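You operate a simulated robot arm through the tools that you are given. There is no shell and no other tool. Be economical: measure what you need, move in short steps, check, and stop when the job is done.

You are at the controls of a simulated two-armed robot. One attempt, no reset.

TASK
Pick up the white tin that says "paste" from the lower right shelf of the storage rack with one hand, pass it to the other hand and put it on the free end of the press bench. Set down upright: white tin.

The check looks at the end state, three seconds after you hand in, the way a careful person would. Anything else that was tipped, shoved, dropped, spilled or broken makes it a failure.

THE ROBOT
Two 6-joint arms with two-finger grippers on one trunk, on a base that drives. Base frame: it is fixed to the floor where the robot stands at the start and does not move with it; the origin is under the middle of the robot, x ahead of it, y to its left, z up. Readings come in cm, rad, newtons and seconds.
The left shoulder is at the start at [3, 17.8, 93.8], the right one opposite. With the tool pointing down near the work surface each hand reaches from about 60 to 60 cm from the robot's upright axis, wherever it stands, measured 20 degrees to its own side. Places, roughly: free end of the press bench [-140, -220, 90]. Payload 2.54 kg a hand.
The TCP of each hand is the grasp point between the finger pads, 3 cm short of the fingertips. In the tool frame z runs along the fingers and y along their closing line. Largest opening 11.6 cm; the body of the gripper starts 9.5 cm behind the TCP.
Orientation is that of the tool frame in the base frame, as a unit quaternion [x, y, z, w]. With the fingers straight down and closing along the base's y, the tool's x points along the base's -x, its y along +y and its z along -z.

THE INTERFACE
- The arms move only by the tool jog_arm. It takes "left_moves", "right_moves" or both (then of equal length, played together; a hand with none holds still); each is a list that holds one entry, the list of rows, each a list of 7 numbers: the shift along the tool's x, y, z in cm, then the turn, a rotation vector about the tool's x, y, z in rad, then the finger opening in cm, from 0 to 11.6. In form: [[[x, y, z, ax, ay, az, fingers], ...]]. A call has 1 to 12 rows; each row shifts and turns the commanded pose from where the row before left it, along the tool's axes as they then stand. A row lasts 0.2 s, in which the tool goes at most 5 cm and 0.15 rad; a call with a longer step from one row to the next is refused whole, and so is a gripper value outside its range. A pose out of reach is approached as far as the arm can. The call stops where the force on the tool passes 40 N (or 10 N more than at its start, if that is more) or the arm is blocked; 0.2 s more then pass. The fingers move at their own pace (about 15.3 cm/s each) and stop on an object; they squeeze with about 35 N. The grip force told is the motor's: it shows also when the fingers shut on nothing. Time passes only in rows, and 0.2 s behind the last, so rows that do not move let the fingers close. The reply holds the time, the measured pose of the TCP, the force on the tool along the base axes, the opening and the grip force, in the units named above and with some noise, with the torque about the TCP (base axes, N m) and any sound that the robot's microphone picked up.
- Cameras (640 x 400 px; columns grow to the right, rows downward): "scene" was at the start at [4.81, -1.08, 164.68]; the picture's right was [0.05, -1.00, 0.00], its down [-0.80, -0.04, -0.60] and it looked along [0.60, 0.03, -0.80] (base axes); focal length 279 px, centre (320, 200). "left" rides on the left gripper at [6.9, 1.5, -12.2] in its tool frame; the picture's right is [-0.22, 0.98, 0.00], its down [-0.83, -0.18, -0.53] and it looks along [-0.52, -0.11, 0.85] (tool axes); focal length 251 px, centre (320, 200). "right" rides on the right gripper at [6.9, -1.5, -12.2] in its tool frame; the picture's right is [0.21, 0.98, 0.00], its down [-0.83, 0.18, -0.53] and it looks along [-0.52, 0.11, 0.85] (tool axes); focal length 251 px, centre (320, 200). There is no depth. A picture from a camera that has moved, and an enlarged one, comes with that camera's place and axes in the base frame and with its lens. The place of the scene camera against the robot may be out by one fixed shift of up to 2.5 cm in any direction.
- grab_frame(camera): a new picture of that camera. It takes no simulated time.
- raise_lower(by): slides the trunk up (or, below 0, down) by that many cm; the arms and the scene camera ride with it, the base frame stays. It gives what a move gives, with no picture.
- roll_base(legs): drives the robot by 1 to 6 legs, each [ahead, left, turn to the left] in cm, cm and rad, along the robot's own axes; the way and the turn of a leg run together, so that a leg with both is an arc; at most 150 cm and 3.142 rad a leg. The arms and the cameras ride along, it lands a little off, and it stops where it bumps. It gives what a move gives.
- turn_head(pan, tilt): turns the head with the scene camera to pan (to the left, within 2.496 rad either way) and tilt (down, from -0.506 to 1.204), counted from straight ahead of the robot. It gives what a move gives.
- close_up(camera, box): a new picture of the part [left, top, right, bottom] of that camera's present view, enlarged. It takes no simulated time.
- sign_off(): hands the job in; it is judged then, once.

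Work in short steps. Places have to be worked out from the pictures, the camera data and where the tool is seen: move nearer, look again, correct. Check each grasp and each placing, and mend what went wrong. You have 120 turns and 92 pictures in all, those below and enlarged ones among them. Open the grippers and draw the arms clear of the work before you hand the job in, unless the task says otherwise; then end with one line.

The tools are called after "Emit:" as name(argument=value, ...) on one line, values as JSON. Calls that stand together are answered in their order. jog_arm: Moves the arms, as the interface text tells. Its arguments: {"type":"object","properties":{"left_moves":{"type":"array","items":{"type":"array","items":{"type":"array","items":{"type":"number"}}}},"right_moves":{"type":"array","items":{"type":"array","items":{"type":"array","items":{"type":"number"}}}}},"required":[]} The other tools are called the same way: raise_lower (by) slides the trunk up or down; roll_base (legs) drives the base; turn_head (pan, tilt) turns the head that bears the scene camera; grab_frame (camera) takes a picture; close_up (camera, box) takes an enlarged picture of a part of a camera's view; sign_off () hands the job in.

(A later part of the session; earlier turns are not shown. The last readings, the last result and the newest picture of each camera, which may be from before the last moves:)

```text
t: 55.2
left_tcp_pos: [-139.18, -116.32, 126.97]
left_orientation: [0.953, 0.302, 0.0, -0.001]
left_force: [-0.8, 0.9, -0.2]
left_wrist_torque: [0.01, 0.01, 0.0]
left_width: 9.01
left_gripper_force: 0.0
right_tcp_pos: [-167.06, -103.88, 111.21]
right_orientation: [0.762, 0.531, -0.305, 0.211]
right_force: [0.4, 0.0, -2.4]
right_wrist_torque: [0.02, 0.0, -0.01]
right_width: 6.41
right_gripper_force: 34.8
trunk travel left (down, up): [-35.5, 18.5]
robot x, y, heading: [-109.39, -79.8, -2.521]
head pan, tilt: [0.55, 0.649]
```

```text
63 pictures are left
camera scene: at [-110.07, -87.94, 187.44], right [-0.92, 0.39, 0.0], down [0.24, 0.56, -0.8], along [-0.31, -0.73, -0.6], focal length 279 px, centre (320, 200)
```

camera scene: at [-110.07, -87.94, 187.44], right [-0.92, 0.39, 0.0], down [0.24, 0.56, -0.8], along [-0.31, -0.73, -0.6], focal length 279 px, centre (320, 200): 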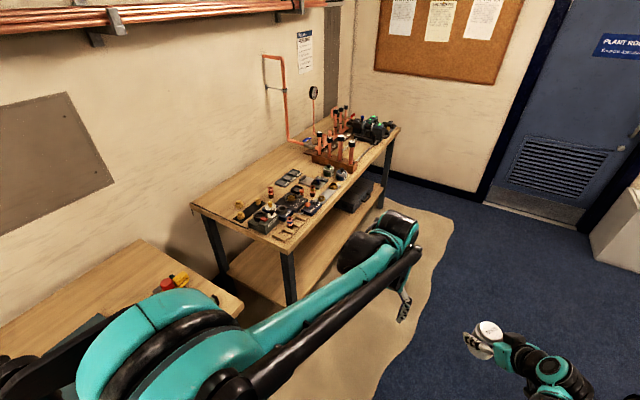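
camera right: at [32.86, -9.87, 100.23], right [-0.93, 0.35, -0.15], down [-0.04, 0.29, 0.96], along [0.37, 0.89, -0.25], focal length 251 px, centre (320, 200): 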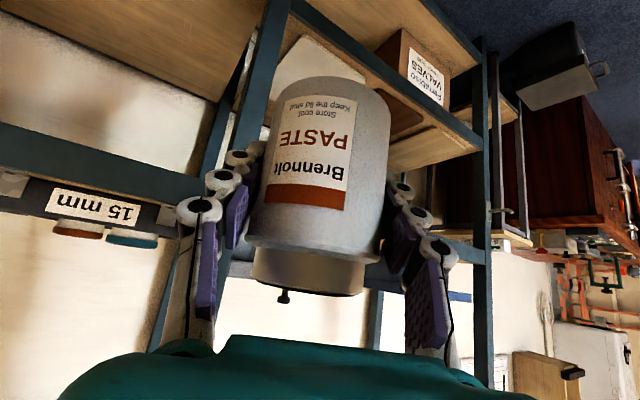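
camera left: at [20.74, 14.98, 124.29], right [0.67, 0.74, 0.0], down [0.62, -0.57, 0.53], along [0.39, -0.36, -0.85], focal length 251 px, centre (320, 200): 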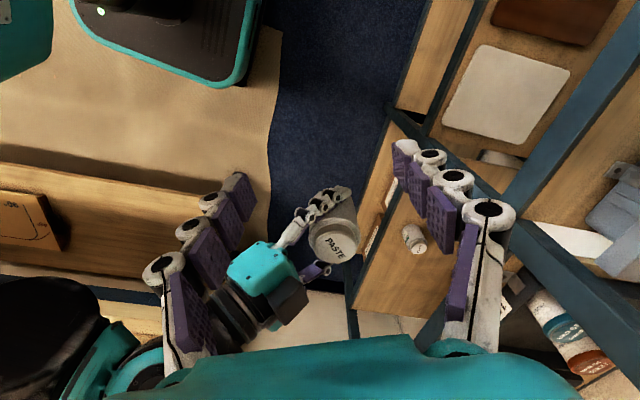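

Enlarging the press bench to find the free area.

Emit:
close_up(camera="scene", box=[180, 90, 420, 250])

```text
2.50 times, centred on (300, 170) of scene
camera zoom: at [-110.07, -87.94, 187.44], right [-0.92, 0.39, 0.0], down [0.24, 0.56, -0.8], along [-0.31, -0.73, -0.6], focal length 698 px, centre (370, 275)
```

zoom: 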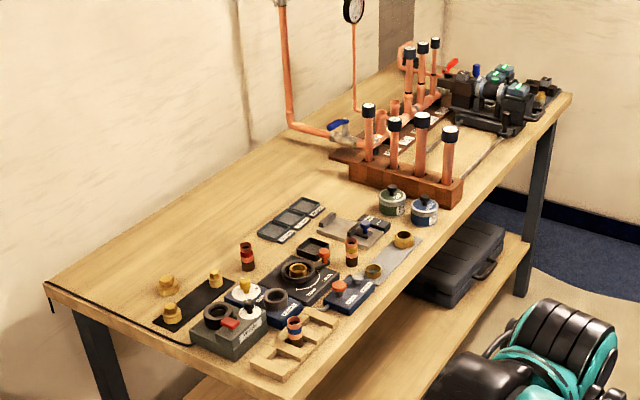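

The free area is the rear part of the near end, around (-127,-233), about 45 cm behind the front edge. I test whether the left hand, tool down, can reach ~74 cm ahead of the axis, here over the open carpet.

Emit:
jog_arm(left_moves=[[[-4.5, 0, 2, 0, 0, 0, 9], [-4.5, 0, 2, 0, 0, 0, 9], [-4.5, 0, 2, 0, 0, 0, 9], [-4.5, 0, 2, 0, 0, 0, 9], [-4.5, 0, 2, 0, 0, 0, 9], [-4.5, 0, 2, 0, 0, 0, 9]]])

```text
t: 56.6
left_tcp_pos: [-161.54, -132.2, 114.77]
left_orientation: [0.953, 0.303, 0.0, -0.001]
left_force: [0.8, 0.1, -0.6]
left_wrist_torque: [0.04, 0.01, 0.02]
left_width: 9.0
left_gripper_force: 0.0
right_tcp_pos: [-167.27, -103.92, 111.18]
right_orientation: [0.762, 0.531, -0.304, 0.211]
right_force: [-0.8, -0.5, -4.0]
right_wrist_torque: [-0.02, -0.04, -0.02]
right_width: 6.39
right_gripper_force: 34.7
trunk travel left (down, up): [-35.5, 18.5]
robot x, y, heading: [-109.7, -80.12, -2.523]
head pan, tilt: [0.55, 0.649]
```

Left reaches 73 cm ahead fine. Draw the left hand back again, drive along the corridor to abreast of the free end, and turn to face the press bench.

Emit:
jog_arm(left_moves=[[[4.5, 0, -2, 0, 0, 0, 9], [4.5, 0, -2, 0, 0, 0, 9], [4.5, 0, -2, 0, 0, 0, 9], [4.5, 0, -2, 0, 0, 0, 9], [4.5, 0, -2, 0, 0, 0, 9], [4.5, 0, -2, 0, 0, 0, 9]]])

Emit:
roll_base(legs=[[98, 0, 0], [0, 0, 1.566]])

Emit:
turn_head(pan=0.0, tilt=0.7)

Emit:
grab_frame(camera="scene")

```text
t: 58.0
left_tcp_pos: [-139.02, -116.26, 126.99]
left_orientation: [0.953, 0.303, -0.001, -0.001]
left_force: [0.6, 0.7, 0.4]
left_wrist_torque: [-0.07, 0.03, 0.0]
left_width: 8.99
left_gripper_force: 0.0
right_tcp_pos: [-166.91, -103.67, 111.36]
right_orientation: [0.762, 0.531, -0.306, 0.21]
right_force: [0.6, -0.1, -2.5]
right_wrist_torque: [-0.03, 0.02, -0.05]
right_width: 6.4
right_gripper_force: 34.7
trunk travel left (down, up): [-35.5, 18.5]
robot x, y, heading: [-109.29, -80.26, -2.526]
head pan, tilt: [0.55, 0.649]
```

```text
t: 67.0
left_tcp_pos: [-153.62, -166.43, 127.06]
left_orientation: [0.46, 0.888, -0.001, 0.0]
left_force: [-0.4, 0.3, 0.1]
left_wrist_torque: [0.0, -0.02, 0.04]
left_width: 9.0
left_gripper_force: 0.0
right_tcp_pos: [-166.39, -194.38, 111.2]
right_orientation: [0.163, 0.914, -0.066, 0.365]
right_force: [-0.6, -0.4, -2.7]
right_wrist_torque: [0.0, -0.03, 0.0]
right_width: 6.39
right_gripper_force: 34.4
trunk travel left (down, up): [-35.5, 18.5]
robot x, y, heading: [-189.64, -136.59, -0.955]
head pan, tilt: [0.55, 0.649]
```

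```text
t: 68.0
left_tcp_pos: [-153.67, -166.6, 126.97]
left_orientation: [0.46, 0.888, -0.001, -0.001]
left_force: [0.6, -0.6, 0.1]
left_wrist_torque: [-0.01, 0.0, 0.01]
left_width: 9.0
left_gripper_force: 0.0
right_tcp_pos: [-166.4, -194.47, 111.14]
right_orientation: [0.163, 0.914, -0.066, 0.365]
right_force: [-0.7, 0.4, -3.6]
right_wrist_torque: [-0.06, -0.01, -0.02]
right_width: 6.41
right_gripper_force: 34.8
trunk travel left (down, up): [-35.5, 18.5]
robot x, y, heading: [-189.36, -136.66, -0.957]
head pan, tilt: [0.0, 0.7]
```

```text
61 pictures are left
camera scene: at [-186.23, -142.63, 187.0], right [-0.82, -0.58, 0.0], down [-0.37, 0.53, -0.76], along [0.44, -0.62, -0.64], focal length 279 px, centre (320, 200)
```

scene: 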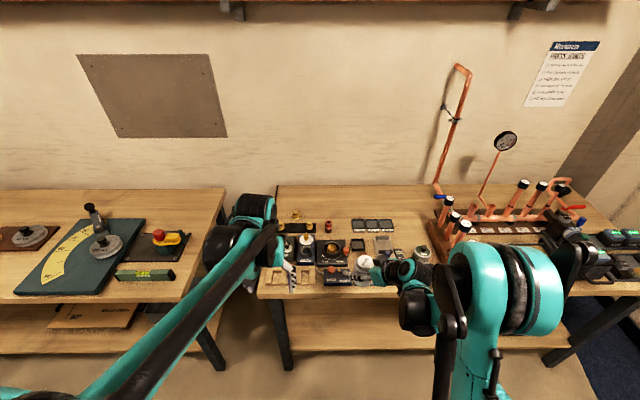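

Facing the press bench square on. Enlarge the bench's near end to pick the exact spot.

Emit:
close_up(camera="scene", box=[250, 170, 450, 300])

```text
3.08 times, centred on (350, 235) of scene
camera zoom: at [-186.23, -142.63, 187.0], right [-0.82, -0.58, 0.0], down [-0.37, 0.53, -0.76], along [0.44, -0.62, -0.64], focal length 859 px, centre (228, 92)
```

zoom: 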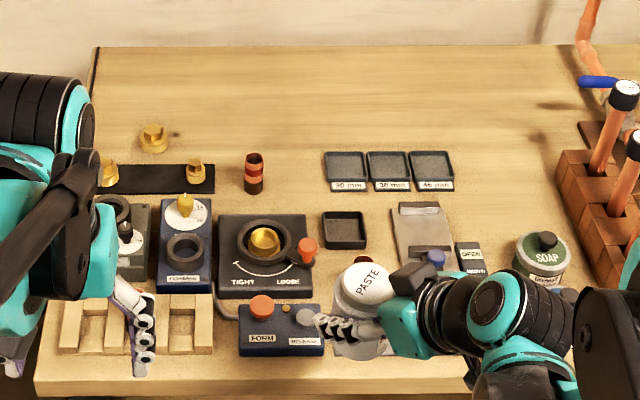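

Free spot chosen about (-128,-230): behind the red/black plug, left of the trays. Drive ahead 36 cm with the hands high.

Emit:
roll_base(legs=[[30, 0, 0]])

Emit:
turn_head(pan=0.0, tilt=1.1)

Emit:
grab_frame(camera="scene")

```text
t: 70.0
left_tcp_pos: [-136.21, -191.0, 126.88]
left_orientation: [0.459, 0.888, -0.002, 0.0]
left_force: [-0.3, -0.1, 0.6]
left_wrist_torque: [-0.03, 0.01, -0.01]
left_width: 9.02
left_gripper_force: 0.1
right_tcp_pos: [-148.86, -218.75, 111.23]
right_orientation: [0.163, 0.915, -0.066, 0.364]
right_force: [-0.3, 0.2, -3.1]
right_wrist_torque: [0.02, 0.0, 0.0]
right_width: 6.41
right_gripper_force: 34.8
trunk travel left (down, up): [-35.5, 18.5]
robot x, y, heading: [-172.33, -161.39, -0.952]
head pan, tilt: [0.0, 0.7]
```

```text
t: 70.9
left_tcp_pos: [-136.23, -190.85, 126.93]
left_orientation: [0.459, 0.889, -0.002, -0.001]
left_force: [0.8, 1.0, 0.2]
left_wrist_torque: [0.02, -0.01, 0.03]
left_width: 9.01
left_gripper_force: 0.2
right_tcp_pos: [-148.88, -218.62, 111.25]
right_orientation: [0.163, 0.914, -0.067, 0.365]
right_force: [0.3, 0.1, -2.9]
right_wrist_torque: [-0.01, -0.01, 0.0]
right_width: 6.43
right_gripper_force: 34.8
trunk travel left (down, up): [-35.5, 18.5]
robot x, y, heading: [-172.49, -161.28, -0.954]
head pan, tilt: [0.0, 1.1]
```

```text
59 pictures are left
camera scene: at [-170.2, -165.26, 184.01], right [-0.82, -0.58, 0.0], down [-0.52, 0.73, -0.45], along [0.26, -0.37, -0.89], focal length 279 px, centre (320, 200)
```

scene: 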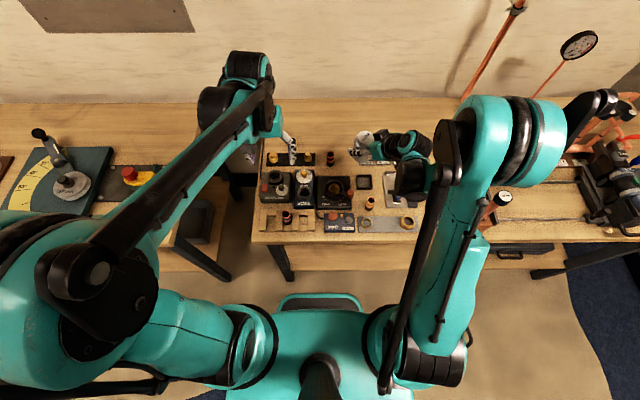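

There are about 8 cm between base and bench edge. Drive 4 cm more, then extend the right hand 19.7 cm horizontally over the free spot, still high.

Emit:
roll_base(legs=[[4, 0, 0]])

Emit:
jog_arm(right_moves=[[[-2.86, 0, 2.71, 0, 0, 0, 4], [-2.86, 0, 2.71, 0, 0, 0, 4], [-2.86, 0, 2.71, 0, 0, 0, 4], [-2.86, 0, 2.71, 0, 0, 0, 4], [-2.86, 0, 2.71, 0, 0, 0, 4]]])

Emit:
turn_head(pan=0.0, tilt=0.9)

Emit:
grab_frame(camera="scene")

Emit:
grab_frame(camera="right")

```text
t: 71.8
left_tcp_pos: [-134.11, -193.94, 126.98]
left_orientation: [0.459, 0.888, -0.001, 0.0]
left_force: [0.6, 0.0, 0.3]
left_wrist_torque: [0.01, 0.04, 0.03]
left_width: 8.99
left_gripper_force: 0.1
right_tcp_pos: [-146.65, -221.86, 111.26]
right_orientation: [0.163, 0.914, -0.067, 0.366]
right_force: [0.7, -0.6, -2.5]
right_wrist_torque: [0.02, -0.01, -0.03]
right_width: 6.41
right_gripper_force: 34.7
trunk travel left (down, up): [-35.5, 18.5]
robot x, y, heading: [-170.06, -164.35, -0.951]
head pan, tilt: [0.0, 1.1]
```

```text
t: 73.0
left_tcp_pos: [-133.92, -194.2, 126.83]
left_orientation: [0.459, 0.888, 0.0, -0.001]
left_force: [0.4, -1.1, -0.5]
left_wrist_torque: [0.01, 0.03, 0.02]
left_width: 9.01
left_gripper_force: 0.1
right_tcp_pos: [-127.88, -228.71, 111.17]
right_orientation: [0.163, 0.915, -0.065, 0.364]
right_force: [0.2, -0.5, -3.7]
right_wrist_torque: [0.03, 0.02, 0.03]
right_width: 6.41
right_gripper_force: 35.0
trunk travel left (down, up): [-35.5, 18.5]
robot x, y, heading: [-170.11, -164.26, -0.951]
head pan, tilt: [0.0, 1.1]
```

```text
t: 73.7
left_tcp_pos: [-134.04, -194.13, 126.9]
left_orientation: [0.46, 0.888, 0.0, 0.0]
left_force: [0.0, -0.6, 0.1]
left_wrist_torque: [-0.01, 0.02, -0.01]
left_width: 8.99
left_gripper_force: 0.1
right_tcp_pos: [-128.19, -228.62, 111.27]
right_orientation: [0.162, 0.914, -0.066, 0.365]
right_force: [-0.2, 0.3, -3.4]
right_wrist_torque: [-0.04, -0.02, 0.02]
right_width: 6.4
right_gripper_force: 34.9
trunk travel left (down, up): [-35.5, 18.5]
robot x, y, heading: [-170.11, -164.31, -0.949]
head pan, tilt: [0.0, 0.901]
```

```text
58 pictures are left
camera scene: at [-167.21, -169.48, 185.38], right [-0.82, -0.58, 0.0], down [-0.45, 0.64, -0.62], along [0.36, -0.51, -0.78], focal length 279 px, centre (320, 200)
```

scene: 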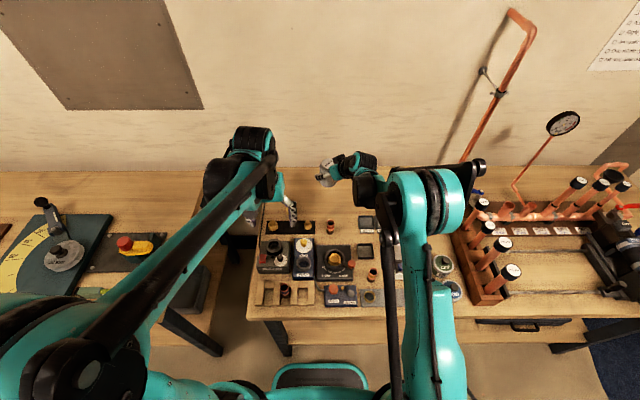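

```text
57 pictures are left
camera right: at [-141.28, -225.3, 115.39], right [0.19, 0.97, -0.15], down [0.28, 0.09, 0.96], along [0.94, -0.22, -0.25], focal length 251 px, centre (320, 200)
```

right: 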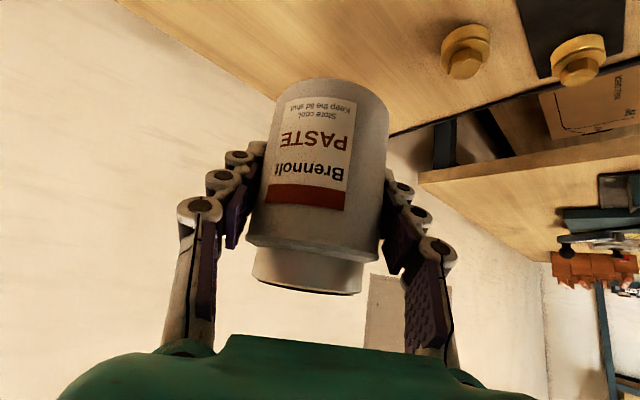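

Position matches: the nearest brass ring is about 14 cm from the tin. Lower the trunk 13 cm, leaving ~3 cm.

Emit:
raise_lower(by=-13)

Emit:
grab_frame(camera="right")

Emit:
grab_frame(camera="left")

```text
t: 75.3
left_tcp_pos: [-134.02, -194.07, 113.99]
left_orientation: [0.459, 0.888, -0.001, -0.001]
left_force: [-0.3, 0.0, 0.0]
left_wrist_torque: [-0.01, 0.0, 0.01]
left_width: 9.01
left_gripper_force: 0.1
right_tcp_pos: [-128.1, -228.58, 98.3]
right_orientation: [0.163, 0.914, -0.066, 0.365]
right_force: [-1.3, -0.1, -1.7]
right_wrist_torque: [0.0, -0.06, -0.01]
right_width: 6.39
right_gripper_force: 34.6
trunk travel left (down, up): [-22.5, 31.5]
robot x, y, heading: [-169.93, -164.33, -0.95]
head pan, tilt: [0.0, 0.901]
```

```text
56 pictures are left
camera right: at [-141.24, -225.32, 102.39], right [0.19, 0.97, -0.15], down [0.28, 0.09, 0.96], along [0.94, -0.22, -0.25], focal length 251 px, centre (320, 200)
```

right: 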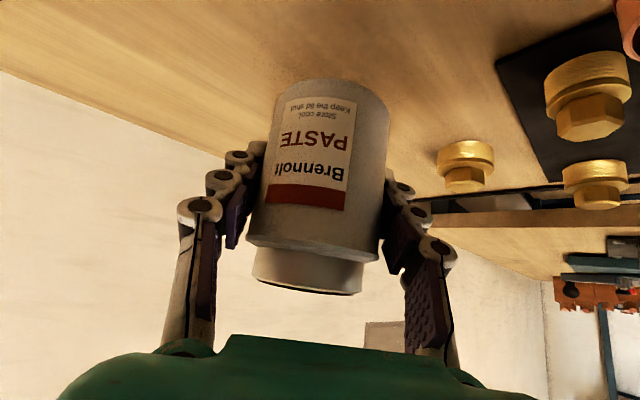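

```text
55 pictures are left
camera left: at [-136.76, -187.57, 126.33], right [0.92, 0.39, 0.0], down [0.33, -0.78, 0.53], along [0.21, -0.49, -0.85], focal length 251 px, centre (320, 200)
```

left: 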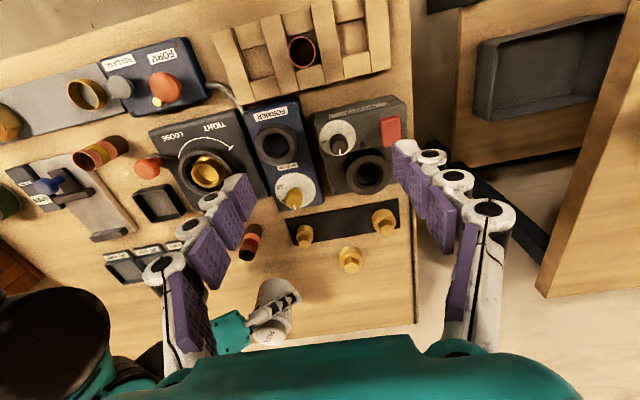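

Gap to the bench is about 3 cm. Lower 2.6 cm with the arm and check force.

Emit:
jog_arm(right_moves=[[[0.69, 0, 0.73, 0, 0, 0, 4], [0.69, 0, 0.73, 0, 0, 0, 4], [0.41, 0, 0.44, 0, 0, 0, 4], [0, 0, 0, 0, 0, 0, 4]]])

Emit:
close_up(camera="right", box=[200, 40, 460, 200])

```text
t: 76.3
left_tcp_pos: [-133.93, -194.02, 113.81]
left_orientation: [0.46, 0.888, 0.0, 0.0]
left_force: [0.0, -0.1, 0.3]
left_wrist_torque: [0.02, -0.01, 0.01]
left_width: 8.97
left_gripper_force: 0.2
right_tcp_pos: [-128.06, -228.66, 95.65]
right_orientation: [0.163, 0.914, -0.066, 0.365]
right_force: [-0.9, 0.4, -3.7]
right_wrist_torque: [-0.02, -0.02, -0.01]
right_width: 6.42
right_gripper_force: 35.0
trunk travel left (down, up): [-22.5, 31.5]
robot x, y, heading: [-170.34, -164.18, -0.953]
head pan, tilt: [0.0, 0.901]
```

```text
2.46 times, centred on (330, 120) of right
camera zoom: at [-141.28, -225.31, 99.76], right [0.19, 0.97, -0.15], down [0.28, 0.09, 0.96], along [0.94, -0.22, -0.25], focal length 619 px, centre (295, 397)
```

zoom: 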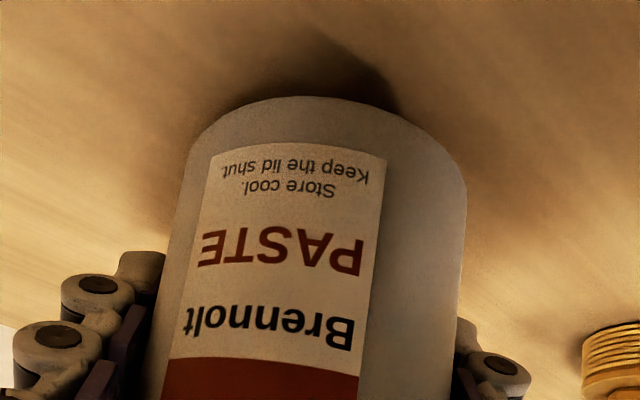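

No contact yet, shadow close. Lower in 0.25 cm steps.

Emit:
jog_arm(right_moves=[[[0.17, 0, 0.18, 0, 0, 0, 4], [0.17, 0, 0.18, 0, 0, 0, 4], [0, 0, 0, 0, 0, 0, 4]]])

```text
t: 77.1
left_tcp_pos: [-133.83, -194.03, 113.9]
left_orientation: [0.46, 0.888, -0.001, 0.0]
left_force: [0.2, 0.4, -0.3]
left_wrist_torque: [0.0, -0.01, -0.05]
left_width: 8.98
left_gripper_force: 0.1
right_tcp_pos: [-128.06, -228.62, 95.17]
right_orientation: [0.163, 0.914, -0.066, 0.365]
right_force: [0.3, 0.1, -2.4]
right_wrist_torque: [0.0, -0.01, 0.02]
right_width: 6.42
right_gripper_force: 35.2
trunk travel left (down, up): [-22.5, 31.5]
robot x, y, heading: [-170.07, -164.07, -0.955]
head pan, tilt: [0.0, 0.901]
```

Emit:
jog_arm(right_moves=[[[0.14, 0, 0.145, 0, 0, 0, 4], [0, 0, 0, 0, 0, 0, 4], [0.14, 0, 0.145, 0, 0, 0, 4], [0, 0, 0, 0, 0, 0, 4]]])

Emit:
close_up(camera="right", box=[200, 40, 460, 200])

```text
t: 78.1
left_tcp_pos: [-133.95, -194.07, 113.97]
left_orientation: [0.459, 0.888, 0.0, -0.001]
left_force: [0.8, -0.3, 0.4]
left_wrist_torque: [0.0, 0.02, 0.0]
left_width: 9.0
left_gripper_force: 0.1
right_tcp_pos: [-128.08, -228.75, 94.78]
right_orientation: [0.163, 0.914, -0.066, 0.365]
right_force: [0.5, 0.1, -2.5]
right_wrist_torque: [0.02, 0.0, 0.03]
right_width: 6.39
right_gripper_force: 35.1
trunk travel left (down, up): [-22.5, 31.5]
robot x, y, heading: [-170.08, -164.67, -0.954]
head pan, tilt: [0.0, 0.901]
```

```text
2.46 times, centred on (330, 120) of right
camera zoom: at [-141.25, -225.33, 98.86], right [0.19, 0.97, -0.15], down [0.28, 0.09, 0.96], along [0.94, -0.22, -0.25], focal length 619 px, centre (295, 397)
```

zoom: 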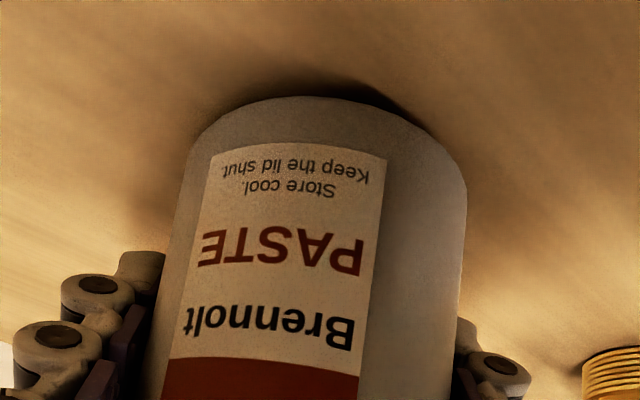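

Nearly down; shadow almost meets the bottom rim. Continue in 0.2 cm steps.

Emit:
jog_arm(right_moves=[[[0.14, 0, 0.145, 0, 0, 0, 4], [0, 0, 0, 0, 0, 0, 4], [0.1, 0, 0.11, 0, 0, 0, 4], [0, 0, 0, 0, 0, 0, 4]]])

```text
t: 79.1
left_tcp_pos: [-134.0, -194.14, 114.04]
left_orientation: [0.459, 0.888, -0.001, 0.0]
left_force: [-0.5, -0.8, 0.4]
left_wrist_torque: [0.02, 0.01, 0.03]
left_width: 8.98
left_gripper_force: 0.0
right_tcp_pos: [-128.1, -228.61, 94.49]
right_orientation: [0.163, 0.915, -0.066, 0.364]
right_force: [0.3, 0.1, -3.1]
right_wrist_torque: [0.02, 0.0, 0.0]
right_width: 6.4
right_gripper_force: 35.4
trunk travel left (down, up): [-22.5, 31.5]
robot x, y, heading: [-170.1, -164.34, -0.954]
head pan, tilt: [0.0, 0.901]
```

Emit:
jog_arm(right_moves=[[[0.1, 0, 0.11, 0, 0, 0, 4], [0, 0, 0, 0, 0, 0, 4], [0.1, 0, 0.11, 0, 0, 0, 4], [0, 0, 0, 0, 0, 0, 4]]])

Emit:
close_up(camera="right", box=[200, 40, 460, 200])

```text
t: 80.1
left_tcp_pos: [-134.0, -193.99, 114.0]
left_orientation: [0.459, 0.888, -0.002, 0.0]
left_force: [0.2, -0.5, 0.1]
left_wrist_torque: [0.0, 0.0, -0.02]
left_width: 8.99
left_gripper_force: 0.0
right_tcp_pos: [-128.1, -228.64, 94.46]
right_orientation: [0.163, 0.913, -0.068, 0.367]
right_force: [6.6, -8.7, 25.3]
right_wrist_torque: [0.05, 0.06, 0.0]
right_width: 6.43
right_gripper_force: 34.9
trunk travel left (down, up): [-22.5, 31.5]
robot x, y, heading: [-170.48, -164.35, -0.953]
head pan, tilt: [0.0, 0.901]
```

```text
2.46 times, centred on (330, 120) of right
camera zoom: at [-141.28, -225.29, 98.41], right [0.19, 0.97, -0.15], down [0.28, 0.09, 0.96], along [0.94, -0.23, -0.25], focal length 619 px, centre (295, 397)
```

zoom: 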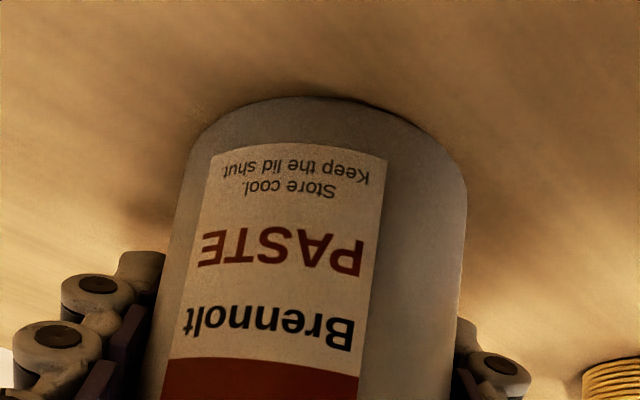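

Contact at 25 N, tin standing. Ease off, open slightly, draw back 1.4 cm, and regrip with the fingertips so the palm stands farther off.

Emit:
jog_arm(right_moves=[[[-0.14, 0, -0.15, 0, 0, 0, 4], [0, 0, 0, 0, 0, 0, 7.6], [0, 0, 0, 0, 0, 0, 7.6], [0.51, 0, -0.48, 0, 0, 0, 7.6], [0.51, 0, -0.48, 0, 0, 0, 7.6], [0, 0, 0, 0, 0, 0, 7.6]]])

Emit:
grab_frame(camera="right")

Emit:
close_up(camera="scene", box=[260, 120, 420, 220])

```text
t: 81.5
left_tcp_pos: [-134.0, -194.08, 113.96]
left_orientation: [0.46, 0.888, -0.001, -0.001]
left_force: [-0.2, -0.5, 0.1]
left_wrist_torque: [-0.01, 0.03, 0.0]
left_width: 8.99
left_gripper_force: 0.2
right_tcp_pos: [-129.44, -228.24, 94.33]
right_orientation: [0.163, 0.914, -0.067, 0.364]
right_force: [0.8, -0.1, -1.0]
right_wrist_torque: [0.03, -0.01, -0.01]
right_width: 7.6
right_gripper_force: 0.0
trunk travel left (down, up): [-22.5, 31.5]
robot x, y, heading: [-170.47, -164.31, -0.952]
head pan, tilt: [0.0, 0.901]
```

```text
51 pictures are left
camera right: at [-142.59, -224.82, 98.41], right [0.19, 0.97, -0.15], down [0.28, 0.09, 0.96], along [0.94, -0.22, -0.25], focal length 251 px, centre (320, 200)
```

right: 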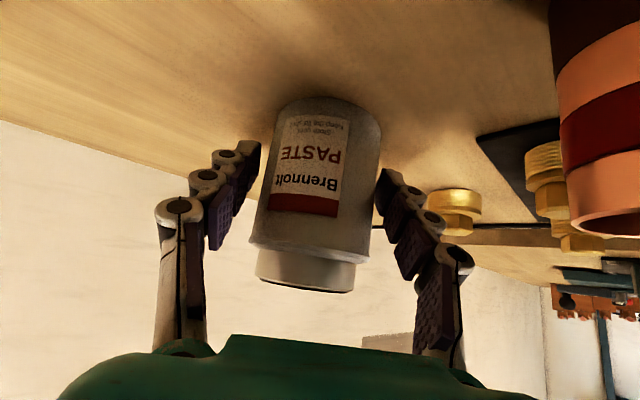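

```text
4.00 times, centred on (340, 170) of scene
camera zoom: at [-167.17, -169.49, 172.38], right [-0.82, -0.58, 0.0], down [-0.45, 0.64, -0.62], along [0.36, -0.51, -0.78], focal length 1117 px, centre (240, 320)
```

zoom: 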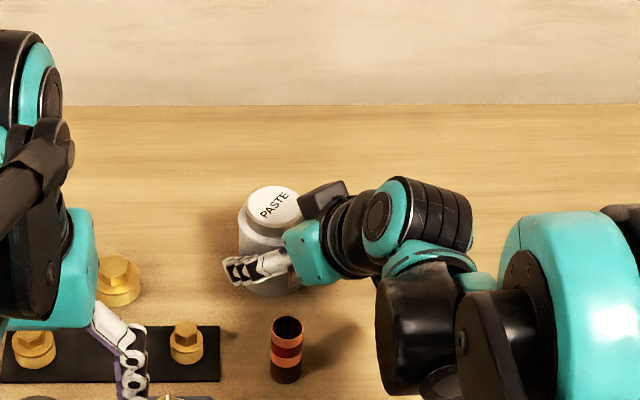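

Tin stands freely upright; fingertips overlap its middle. Close again.

Emit:
jog_arm(right_moves=[[[0, 0, 0, 0, 0, 0, 6.8], [0, 0, 0, 0, 0, 0, 5], [0, 0, 0, 0, 0, 0, 4], [0, 0, 0, 0, 0, 0, 4]]])

Emit:
grab_frame(camera="right")

```text
t: 82.5
left_tcp_pos: [-134.08, -194.03, 113.83]
left_orientation: [0.46, 0.888, 0.0, 0.0]
left_force: [-0.6, 0.8, 1.2]
left_wrist_torque: [0.02, 0.02, 0.02]
left_width: 9.0
left_gripper_force: 0.0
right_tcp_pos: [-129.38, -228.17, 94.3]
right_orientation: [0.163, 0.914, -0.066, 0.365]
right_force: [-0.6, 0.2, 1.4]
right_wrist_torque: [-0.08, 0.09, 0.01]
right_width: 6.52
right_gripper_force: 35.0
trunk travel left (down, up): [-22.5, 31.5]
robot x, y, heading: [-170.2, -164.81, -0.947]
head pan, tilt: [0.0, 0.901]
```

```text
49 pictures are left
camera right: at [-142.59, -224.82, 98.42], right [0.19, 0.97, -0.15], down [0.28, 0.09, 0.96], along [0.94, -0.23, -0.25], focal length 251 px, centre (320, 200)
```

right: 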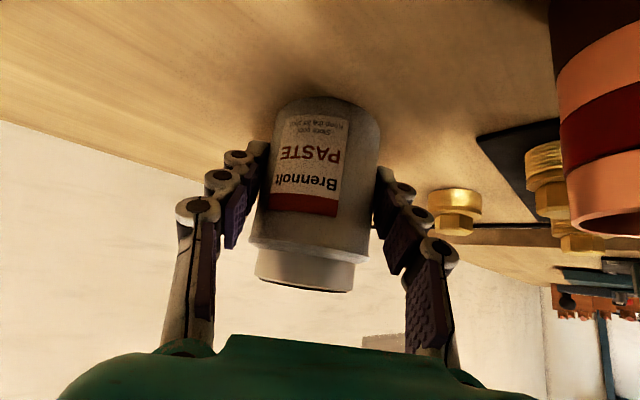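

Fingertip grip holds (6.5 cm, 35 N). Now rotate the left hand so its closing line runs along the right hand's approach, and shift it sideways clear before moving over the tin.

Emit:
jog_arm(left_moves=[[[0, 0, 0, 0, 0, 0.138, 9], [0, 0, 0, 0, 0, 0.138, 9], [0, 0, 0, 0, 0, 0.138, 9], [0, 0, 0, 0, 0, 0.138, 9], [0, 0, 0, 0, 0, 0.138, 9], [0, 0, 0, 0, 0, 0.138, 9], [0, 0, 0, 0, 0, 0.138, 9], [0, 4.2, 0, 0, 0, 0, 9], [0, 4.2, 0, 0, 0, 0, 9], [0, 4.2, 0, 0, 0, 0, 9], [-2, 4, 0, 0, 0, 0, 9], [-4.5, 0, 0, 0, 0, 0, 9]]])

Emit:
grab_frame(camera="left")

```text
t: 85.1
left_tcp_pos: [-120.53, -205.89, 113.89]
left_orientation: [0.819, 0.574, 0.0, 0.0]
left_force: [-0.2, 0.2, 0.9]
left_wrist_torque: [0.03, -0.01, 0.02]
left_width: 9.0
left_gripper_force: 0.1
right_tcp_pos: [-129.44, -228.2, 94.38]
right_orientation: [0.162, 0.914, -0.067, 0.366]
right_force: [1.0, -1.3, 1.1]
right_wrist_torque: [-0.07, 0.06, 0.04]
right_width: 6.5
right_gripper_force: 34.8
trunk travel left (down, up): [-22.5, 31.5]
robot x, y, heading: [-170.41, -164.02, -0.954]
head pan, tilt: [0.0, 0.901]
```

```text
48 pictures are left
camera left: at [-116.81, -200.01, 126.25], right [0.84, -0.54, 0.0], down [-0.45, -0.71, 0.53], along [-0.29, -0.45, -0.85], focal length 251 px, centre (320, 200)
```

left: 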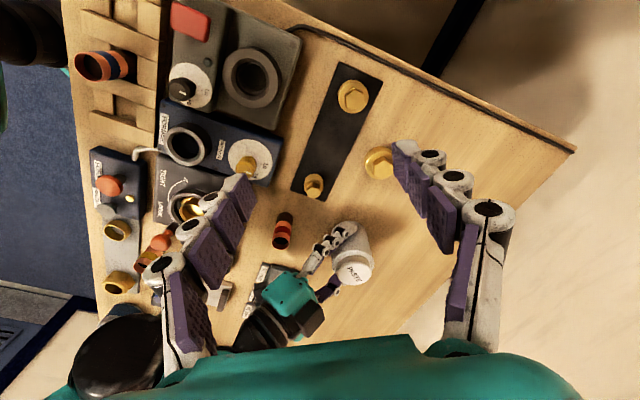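

Lid seen near (-128.4,-227.8). Slide half way (12 cm) and remeasure.

Emit:
jog_arm(left_moves=[[[-4, 0, 0, 0, 0, 0, 9], [-4, 0, 0, 0, 0, 0, 9], [-4, 0, 0, 0, 0, 0, 9]]])

Emit:
close_up(camera="left", box=[220, 160, 460, 320])

```text
t: 85.9
left_tcp_pos: [-124.82, -217.39, 114.06]
left_orientation: [0.819, 0.573, 0.001, 0.0]
left_force: [-0.2, -0.2, 0.3]
left_wrist_torque: [-0.02, -0.04, 0.0]
left_width: 8.98
left_gripper_force: 0.1
right_tcp_pos: [-129.4, -228.2, 94.36]
right_orientation: [0.163, 0.914, -0.067, 0.364]
right_force: [0.3, -1.6, 1.0]
right_wrist_torque: [-0.02, 0.09, 0.03]
right_width: 6.5
right_gripper_force: 35.4
trunk travel left (down, up): [-22.5, 31.5]
robot x, y, heading: [-169.94, -164.25, -0.954]
head pan, tilt: [0.0, 0.901]
```

```text
2.50 times, centred on (340, 240) of left
camera zoom: at [-121.01, -211.34, 126.35], right [0.84, -0.54, 0.0], down [-0.45, -0.71, 0.53], along [-0.29, -0.45, -0.85], focal length 629 px, centre (270, 100)
```

zoom: 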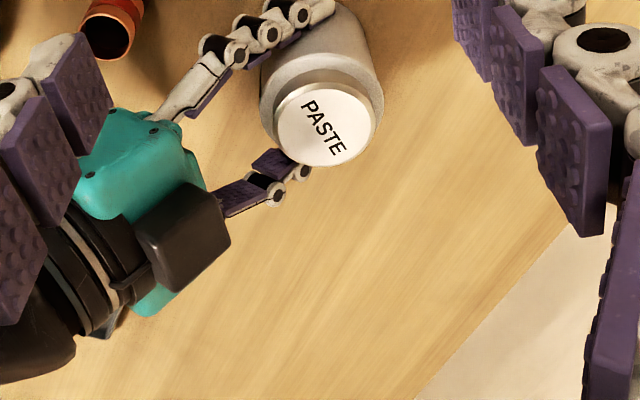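

Tin axis at (-128.6,-228.4), and the right palm now stands about 6 cm behind it. I move the left hand above the tin, biased 0.4 cm forward, opening 8.2.

Emit:
jog_arm(left_moves=[[[-3.88, 0.2, 0, 0, 0, 0, 8.2], [-3.88, 0.2, 0, 0, 0, 0, 8.2], [-3.88, 0.2, 0, 0, 0, 0, 8.2], [0, 0, 4, 0, 0, 0, 8.2], [0, 0, 4, 0, 0, 0, 8.2]]])

Emit:
grab_frame(camera="left")

Emit:
close_up(camera="scene", box=[260, 120, 420, 220])

```text
t: 87.1
left_tcp_pos: [-128.83, -226.88, 105.57]
left_orientation: [0.82, 0.573, -0.001, 0.0]
left_force: [0.5, -0.6, 1.9]
left_wrist_torque: [0.02, 0.06, 0.03]
left_width: 8.57
left_gripper_force: 0.5
left hand out of reach, approached as far as the arm can: row 3
right_tcp_pos: [-129.4, -228.22, 94.37]
right_orientation: [0.163, 0.914, -0.066, 0.365]
right_force: [-0.2, 1.8, -0.7]
right_wrist_torque: [-0.03, -0.24, 0.08]
right_width: 6.49
right_gripper_force: 34.8
trunk travel left (down, up): [-22.5, 31.5]
robot x, y, heading: [-170.21, -164.25, -0.95]
head pan, tilt: [0.0, 0.901]
```

```text
46 pictures are left
camera left: at [-125.05, -220.87, 117.91], right [0.84, -0.54, 0.0], down [-0.45, -0.71, 0.54], along [-0.29, -0.45, -0.84], focal length 251 px, centre (320, 200)
```

left: 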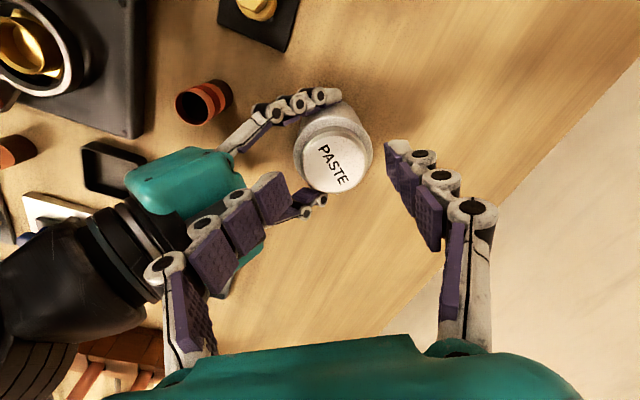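

```text
4.00 times, centred on (340, 170) of scene
camera zoom: at [-167.19, -169.47, 172.38], right [-0.82, -0.58, 0.0], down [-0.45, 0.64, -0.62], along [0.36, -0.51, -0.78], focal length 1117 px, centre (240, 320)
```

zoom: 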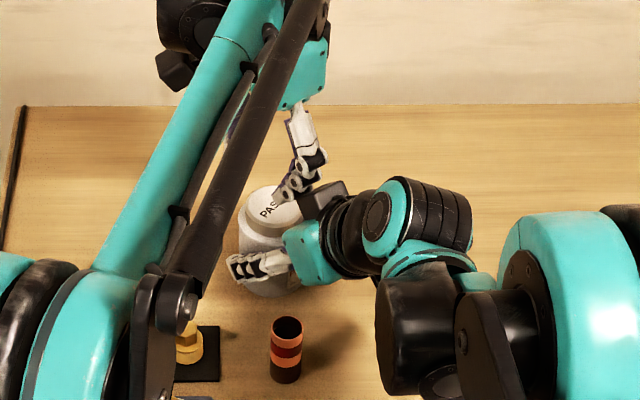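

The left reached its limit there and its rear finger seems to be touching the right hand lightly. I back the left hand straight up and away; the hand-over will be done in the air, closer to the body.

Emit:
jog_arm(left_moves=[[[0, 0, -3, 0, 0, 0, 8.6], [0, 0, -4, 0, 0, 0, 8.6], [3.5, 0, -2, 0, 0, 0, 8.6], [4.5, 0, 0, 0, 0, 0, 8.6], [4.5, 0, 0, 0, 0, 0, 8.6], [4.5, 0, 0, 0, 0, 0, 8.6]]])

Emit:
grab_frame(camera="right")

Emit:
grab_frame(camera="left")

```text
t: 88.5
left_tcp_pos: [-122.9, -210.62, 114.46]
left_orientation: [0.819, 0.573, 0.0, 0.0]
left_force: [1.3, 0.5, -0.7]
left_wrist_torque: [-0.02, 0.04, 0.01]
left_width: 8.6
left_gripper_force: 0.0
right_tcp_pos: [-129.47, -228.08, 94.33]
right_orientation: [0.162, 0.915, -0.066, 0.364]
right_force: [-2.3, 1.8, 3.2]
right_wrist_torque: [0.18, -0.17, 0.08]
right_width: 6.51
right_gripper_force: 34.8
trunk travel left (down, up): [-22.5, 31.5]
robot x, y, heading: [-170.17, -164.04, -0.955]
head pan, tilt: [0.0, 0.901]
```

```text
44 pictures are left
camera right: at [-142.56, -224.76, 98.43], right [0.19, 0.97, -0.15], down [0.28, 0.09, 0.96], along [0.94, -0.23, -0.25], focal length 251 px, centre (320, 200)
```

right: 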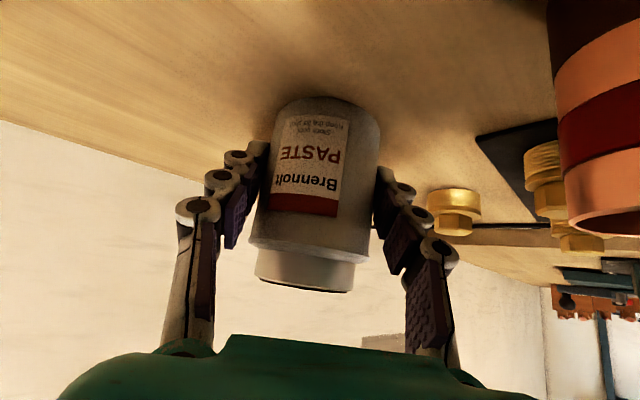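

```text
43 pictures are left
camera left: at [-119.04, -204.66, 126.82], right [0.84, -0.54, 0.0], down [-0.45, -0.71, 0.54], along [-0.29, -0.45, -0.84], focal length 251 px, centre (320, 200)
```

left: 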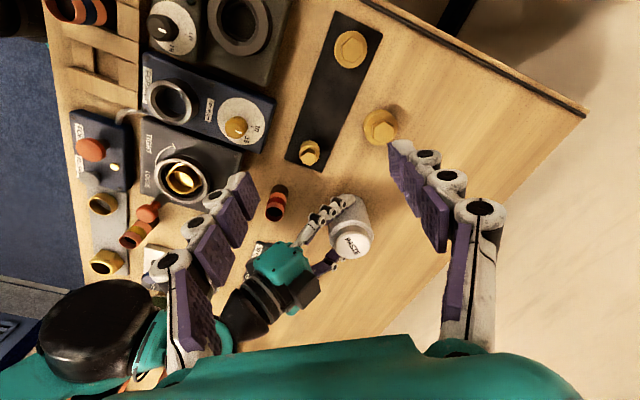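

Everything is still in order. Move the left hand up and aside, raise the trunk 10 cm (tin lifts with the right hand), then draw the right hand back 12 cm.

Emit:
jog_arm(left_moves=[[[3.5, 0, -3, 0, 0, 0, 8.6], [3.5, 0, -3, 0, 0, 0, 8.6], [0, 0, -2, 0, 0, 0, 8.6]]])

Emit:
raise_lower(by=10)

Emit:
jog_arm(right_moves=[[[1.8, 1.7, -1.7, 0, 0, 0, 4], [1.8, 1.7, -1.7, 0, 0, 0, 4], [1.8, 1.7, -1.7, 0, 0, 0, 4], [1.8, 1.7, -1.7, 0, 0, 0, 4], [0, 0, 0, 0, 0, 0, 4]]])

Emit:
grab_frame(camera="left")

Emit:
grab_frame(camera="right")

```text
t: 89.3
left_tcp_pos: [-120.33, -204.17, 122.52]
left_orientation: [0.819, 0.573, 0.0, -0.001]
left_force: [0.7, 0.2, 0.7]
left_wrist_torque: [-0.02, -0.01, 0.05]
left_width: 8.59
left_gripper_force: 0.0
right_tcp_pos: [-129.52, -228.22, 94.29]
right_orientation: [0.162, 0.914, -0.066, 0.365]
right_force: [-0.6, -0.4, 0.0]
right_wrist_torque: [0.09, 0.0, 0.0]
right_width: 6.47
right_gripper_force: 35.1
trunk travel left (down, up): [-22.5, 31.5]
robot x, y, heading: [-170.44, -164.39, -0.949]
head pan, tilt: [0.0, 0.901]
```

```text
t: 90.6
left_tcp_pos: [-120.36, -204.16, 132.43]
left_orientation: [0.819, 0.574, -0.002, 0.0]
left_force: [0.1, 0.5, 0.1]
left_wrist_torque: [-0.01, 0.01, 0.02]
left_width: 8.6
left_gripper_force: 0.0
right_tcp_pos: [-129.42, -228.29, 104.36]
right_orientation: [0.163, 0.914, -0.067, 0.364]
right_force: [0.1, 0.4, -3.0]
right_wrist_torque: [0.0, 0.04, -0.01]
right_width: 6.5
right_gripper_force: 35.4
trunk travel left (down, up): [-32.5, 21.5]
robot x, y, heading: [-170.43, -164.36, -0.952]
head pan, tilt: [0.0, 0.901]
```

```text
t: 91.8
left_tcp_pos: [-120.3, -204.36, 132.38]
left_orientation: [0.819, 0.574, 0.0, -0.001]
left_force: [-0.6, 0.4, -0.2]
left_wrist_torque: [-0.02, 0.01, 0.0]
left_width: 8.58
left_gripper_force: 0.1
right_tcp_pos: [-136.28, -218.44, 104.36]
right_orientation: [0.162, 0.915, -0.065, 0.365]
right_force: [-0.1, -0.1, -2.6]
right_wrist_torque: [0.03, 0.06, 0.03]
right_width: 6.48
right_gripper_force: 35.1
trunk travel left (down, up): [-32.5, 21.5]
robot x, y, heading: [-170.09, -164.47, -0.956]
head pan, tilt: [0.0, 0.901]
```

```text
42 pictures are left
camera left: at [-116.55, -198.33, 144.8], right [0.84, -0.54, 0.0], down [-0.45, -0.71, 0.53], along [-0.29, -0.45, -0.84], focal length 251 px, centre (320, 200)
```

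left: 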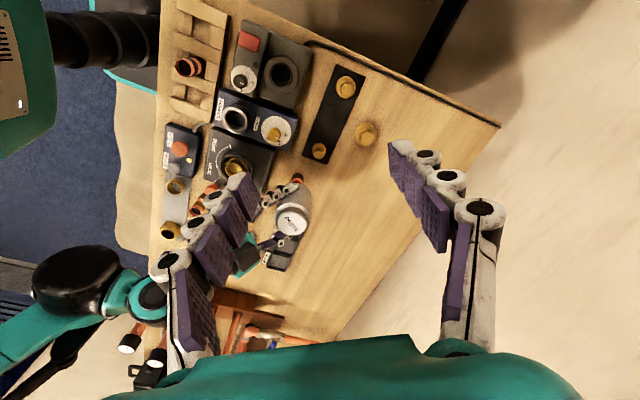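

```text
41 pictures are left
camera right: at [-149.49, -215.04, 108.36], right [0.19, 0.97, -0.15], down [0.28, 0.09, 0.96], along [0.94, -0.22, -0.25], focal length 251 px, centre (320, 200)
```

right: 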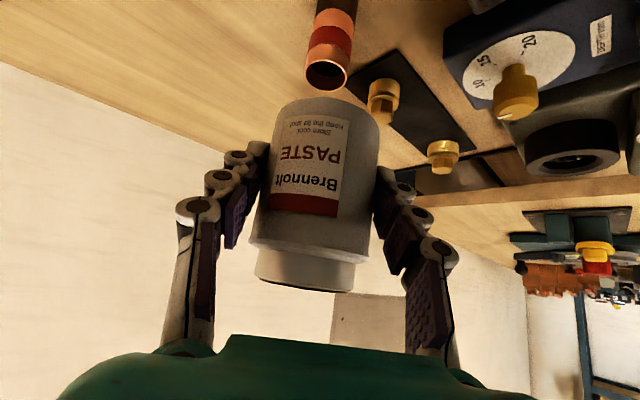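

Tin rides safely but over the plug; raise the trunk 8 cm for room, then bring the left hand over the tin in two stages.

Emit:
raise_lower(by=8)

Emit:
jog_arm(left_moves=[[[0, -4.45, 3, 0, 0, 0, 8.4], [0, -4.45, 2, 0, 0, 0, 8.4], [-2, 0, 4, 0, 0, 0, 8.4], [-2.5, 0, 4, 0, 0, 0, 8.4], [-4, 0, 1.5, 0, 0, 0, 8.4], [0, 0, 0, 0, 0, 0, 8.4]]])

Emit:
grab_frame(camera="left")

```text
t: 93.0
left_tcp_pos: [-120.35, -204.1, 140.42]
left_orientation: [0.819, 0.573, 0.0, -0.001]
left_force: [-0.1, -0.6, 0.1]
left_wrist_torque: [0.0, -0.03, 0.03]
left_width: 8.6
left_gripper_force: 0.2
right_tcp_pos: [-136.35, -218.31, 112.31]
right_orientation: [0.163, 0.915, -0.067, 0.364]
right_force: [-0.6, -0.5, -3.0]
right_wrist_torque: [-0.05, -0.01, -0.04]
right_width: 6.49
right_gripper_force: 35.5
trunk travel left (down, up): [-40.5, 13.5]
robot x, y, heading: [-170.05, -164.3, -0.95]
head pan, tilt: [0.0, 0.901]
```

```text
refused: row 1 steps farther than a row can; nothing moved
```

```text
40 pictures are left
camera left: at [-116.59, -198.26, 152.82], right [0.84, -0.54, 0.0], down [-0.45, -0.71, 0.53], along [-0.29, -0.45, -0.84], focal length 251 px, centre (320, 200)
```

left: 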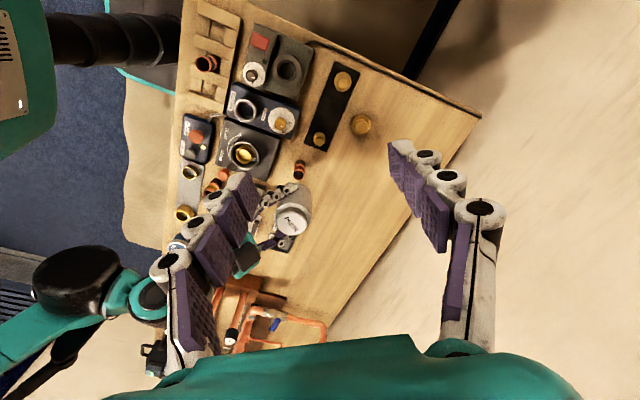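

The first row was too long; same plan with shorter steps.

Emit:
jog_arm(left_moves=[[[0, -4.4, 1, 0, 0, 0, 8.4], [0, -4.5, 1, 0, 0, 0, 8.4], [-2, 0, 4, 0, 0, 0, 8.4], [-2.5, 0, 4, 0, 0, 0, 8.4], [-2, 0, 4, 0, 0, 0, 8.4], [-2, 0, 1, 0, 0, 0, 8.4], [0, 0, 0, 0, 0, 0, 8.4]]])

Emit:
close_up(camera="left", box=[160, 120, 480, 320])

```text
t: 94.6
left_tcp_pos: [-131.75, -209.0, 125.55]
left_orientation: [0.819, 0.574, 0.0, 0.0]
left_force: [0.0, 0.3, -0.3]
left_wrist_torque: [-0.03, 0.0, 0.02]
left_width: 8.41
left_gripper_force: 0.0
right_tcp_pos: [-136.3, -218.32, 112.53]
right_orientation: [0.163, 0.914, -0.067, 0.365]
right_force: [0.5, 0.0, -3.8]
right_wrist_torque: [0.01, 0.03, -0.01]
right_width: 6.49
right_gripper_force: 34.9
trunk travel left (down, up): [-40.5, 13.5]
robot x, y, heading: [-169.91, -163.91, -0.953]
head pan, tilt: [0.0, 0.901]
```

```text
2.00 times, centred on (320, 220) of left
camera zoom: at [-127.95, -203.11, 137.9], right [0.84, -0.54, 0.0], down [-0.45, -0.71, 0.54], along [-0.29, -0.45, -0.84], focal length 503 px, centre (320, 160)
```

zoom: 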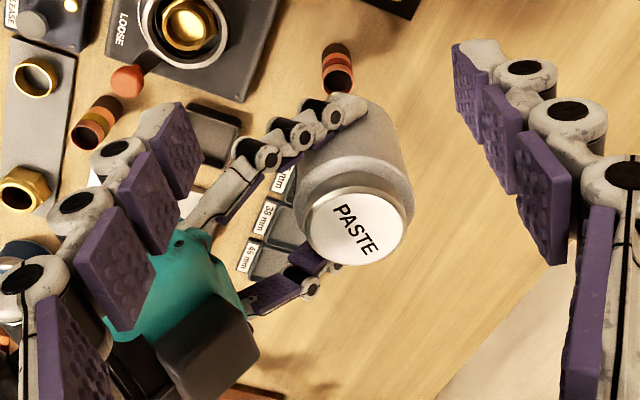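

Tin axis at about (-135.6,-218.6). Slide over it (tips stay ~5 cm above the lid) and check alignment before descending.

Emit:
jog_arm(left_moves=[[[-3.5, 0.05, 0, 0, 0, 0, 8.3], [-3.5, 0.05, 0, 0, 0, 0, 8.3], [-3.35, 0, 0, 0, 0, 0, 8.3], [0, 0, 0, 0, 0, 0, 8.3]]])

Emit:
close_up(camera="left", box=[160, 60, 480, 260])

Emit:
close_up(camera="scene", box=[240, 100, 440, 225])

```text
t: 95.6
left_tcp_pos: [-135.18, -218.69, 125.57]
left_orientation: [0.819, 0.574, -0.001, 0.0]
left_force: [0.8, 0.5, 1.0]
left_wrist_torque: [-0.02, 0.01, -0.02]
left_width: 8.3
left_gripper_force: 0.1
right_tcp_pos: [-136.31, -218.21, 112.39]
right_orientation: [0.162, 0.914, -0.066, 0.365]
right_force: [0.4, 0.3, -3.8]
right_wrist_torque: [0.0, -0.07, -0.02]
right_width: 6.51
right_gripper_force: 34.7
trunk travel left (down, up): [-40.5, 13.5]
robot x, y, heading: [-170.31, -164.51, -0.951]
head pan, tilt: [0.0, 0.901]
```

```text
2.00 times, centred on (320, 160) of left
camera zoom: at [-131.42, -212.84, 137.92], right [0.84, -0.54, 0.0], down [-0.45, -0.71, 0.54], along [-0.29, -0.45, -0.84], focal length 503 px, centre (320, 280)
```

zoom: 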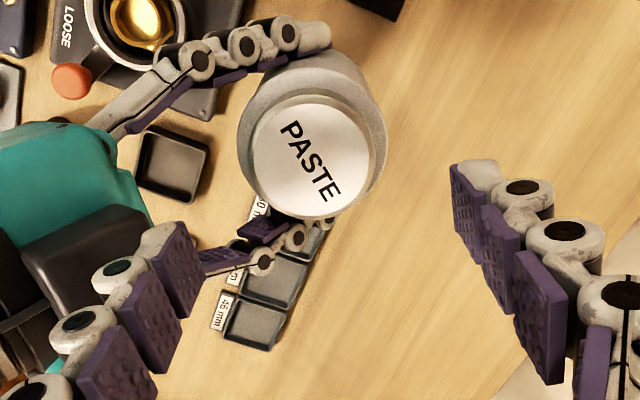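

```text
3.20 times, centred on (340, 162) of scene
camera zoom: at [-167.14, -169.41, 190.39], right [-0.82, -0.58, 0.0], down [-0.45, 0.64, -0.62], along [0.36, -0.51, -0.78], focal length 893 px, centre (256, 320)
```

zoom: 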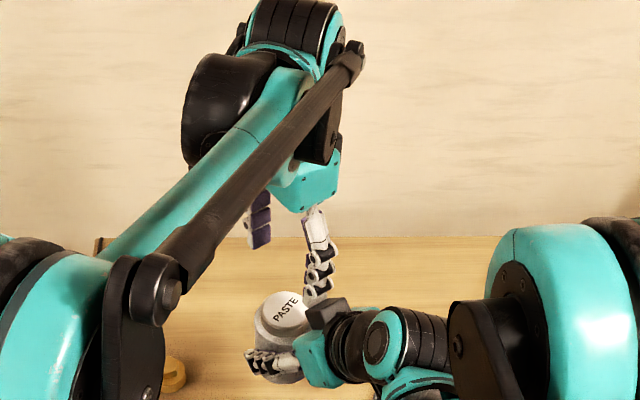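

Alignment: left is 0.45 cm forward of the tin axis, as intended. Descend 5 cm and recheck forces.

Emit:
jog_arm(left_moves=[[[0, 0, 2, 0, 0, 0, 8.3], [0, 0, 2, 0, 0, 0, 8.3], [0, 0, 1.5, 0, 0, 0, 8.3], [0, 0, 0, 0, 0, 0, 8.3]]])

Emit:
grab_frame(camera="left")

Emit:
close_up(camera="right", box=[160, 80, 480, 360])

```text
t: 96.6
left_tcp_pos: [-135.2, -218.87, 120.06]
left_orientation: [0.819, 0.574, -0.001, 0.001]
left_force: [3.4, -0.1, 4.4]
left_wrist_torque: [0.07, 0.31, -0.04]
left_width: 8.9
left_gripper_force: 0.4
right_tcp_pos: [-136.39, -218.37, 112.33]
right_orientation: [0.162, 0.915, -0.066, 0.364]
right_force: [-2.8, 0.0, -6.7]
right_wrist_torque: [-0.03, -0.44, 0.0]
right_width: 6.49
right_gripper_force: 34.8
trunk travel left (down, up): [-40.5, 13.5]
robot x, y, heading: [-170.07, -164.45, -0.948]
head pan, tilt: [0.0, 0.901]
```

```text
36 pictures are left
camera left: at [-131.39, -212.95, 132.41], right [0.84, -0.54, 0.0], down [-0.45, -0.71, 0.53], along [-0.29, -0.45, -0.84], focal length 251 px, centre (320, 200)
```

left: 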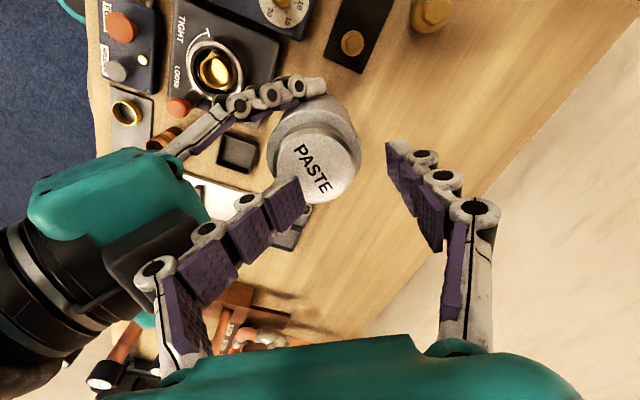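

```text
1.43 times, centred on (320, 220) of right
camera zoom: at [-149.52, -215.0, 116.41], right [0.19, 0.97, -0.15], down [0.28, 0.09, 0.96], along [0.94, -0.23, -0.25], focal length 359 px, centre (320, 171)
```

zoom: 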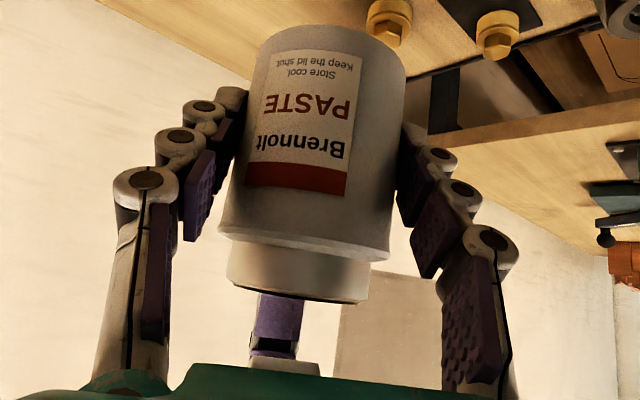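

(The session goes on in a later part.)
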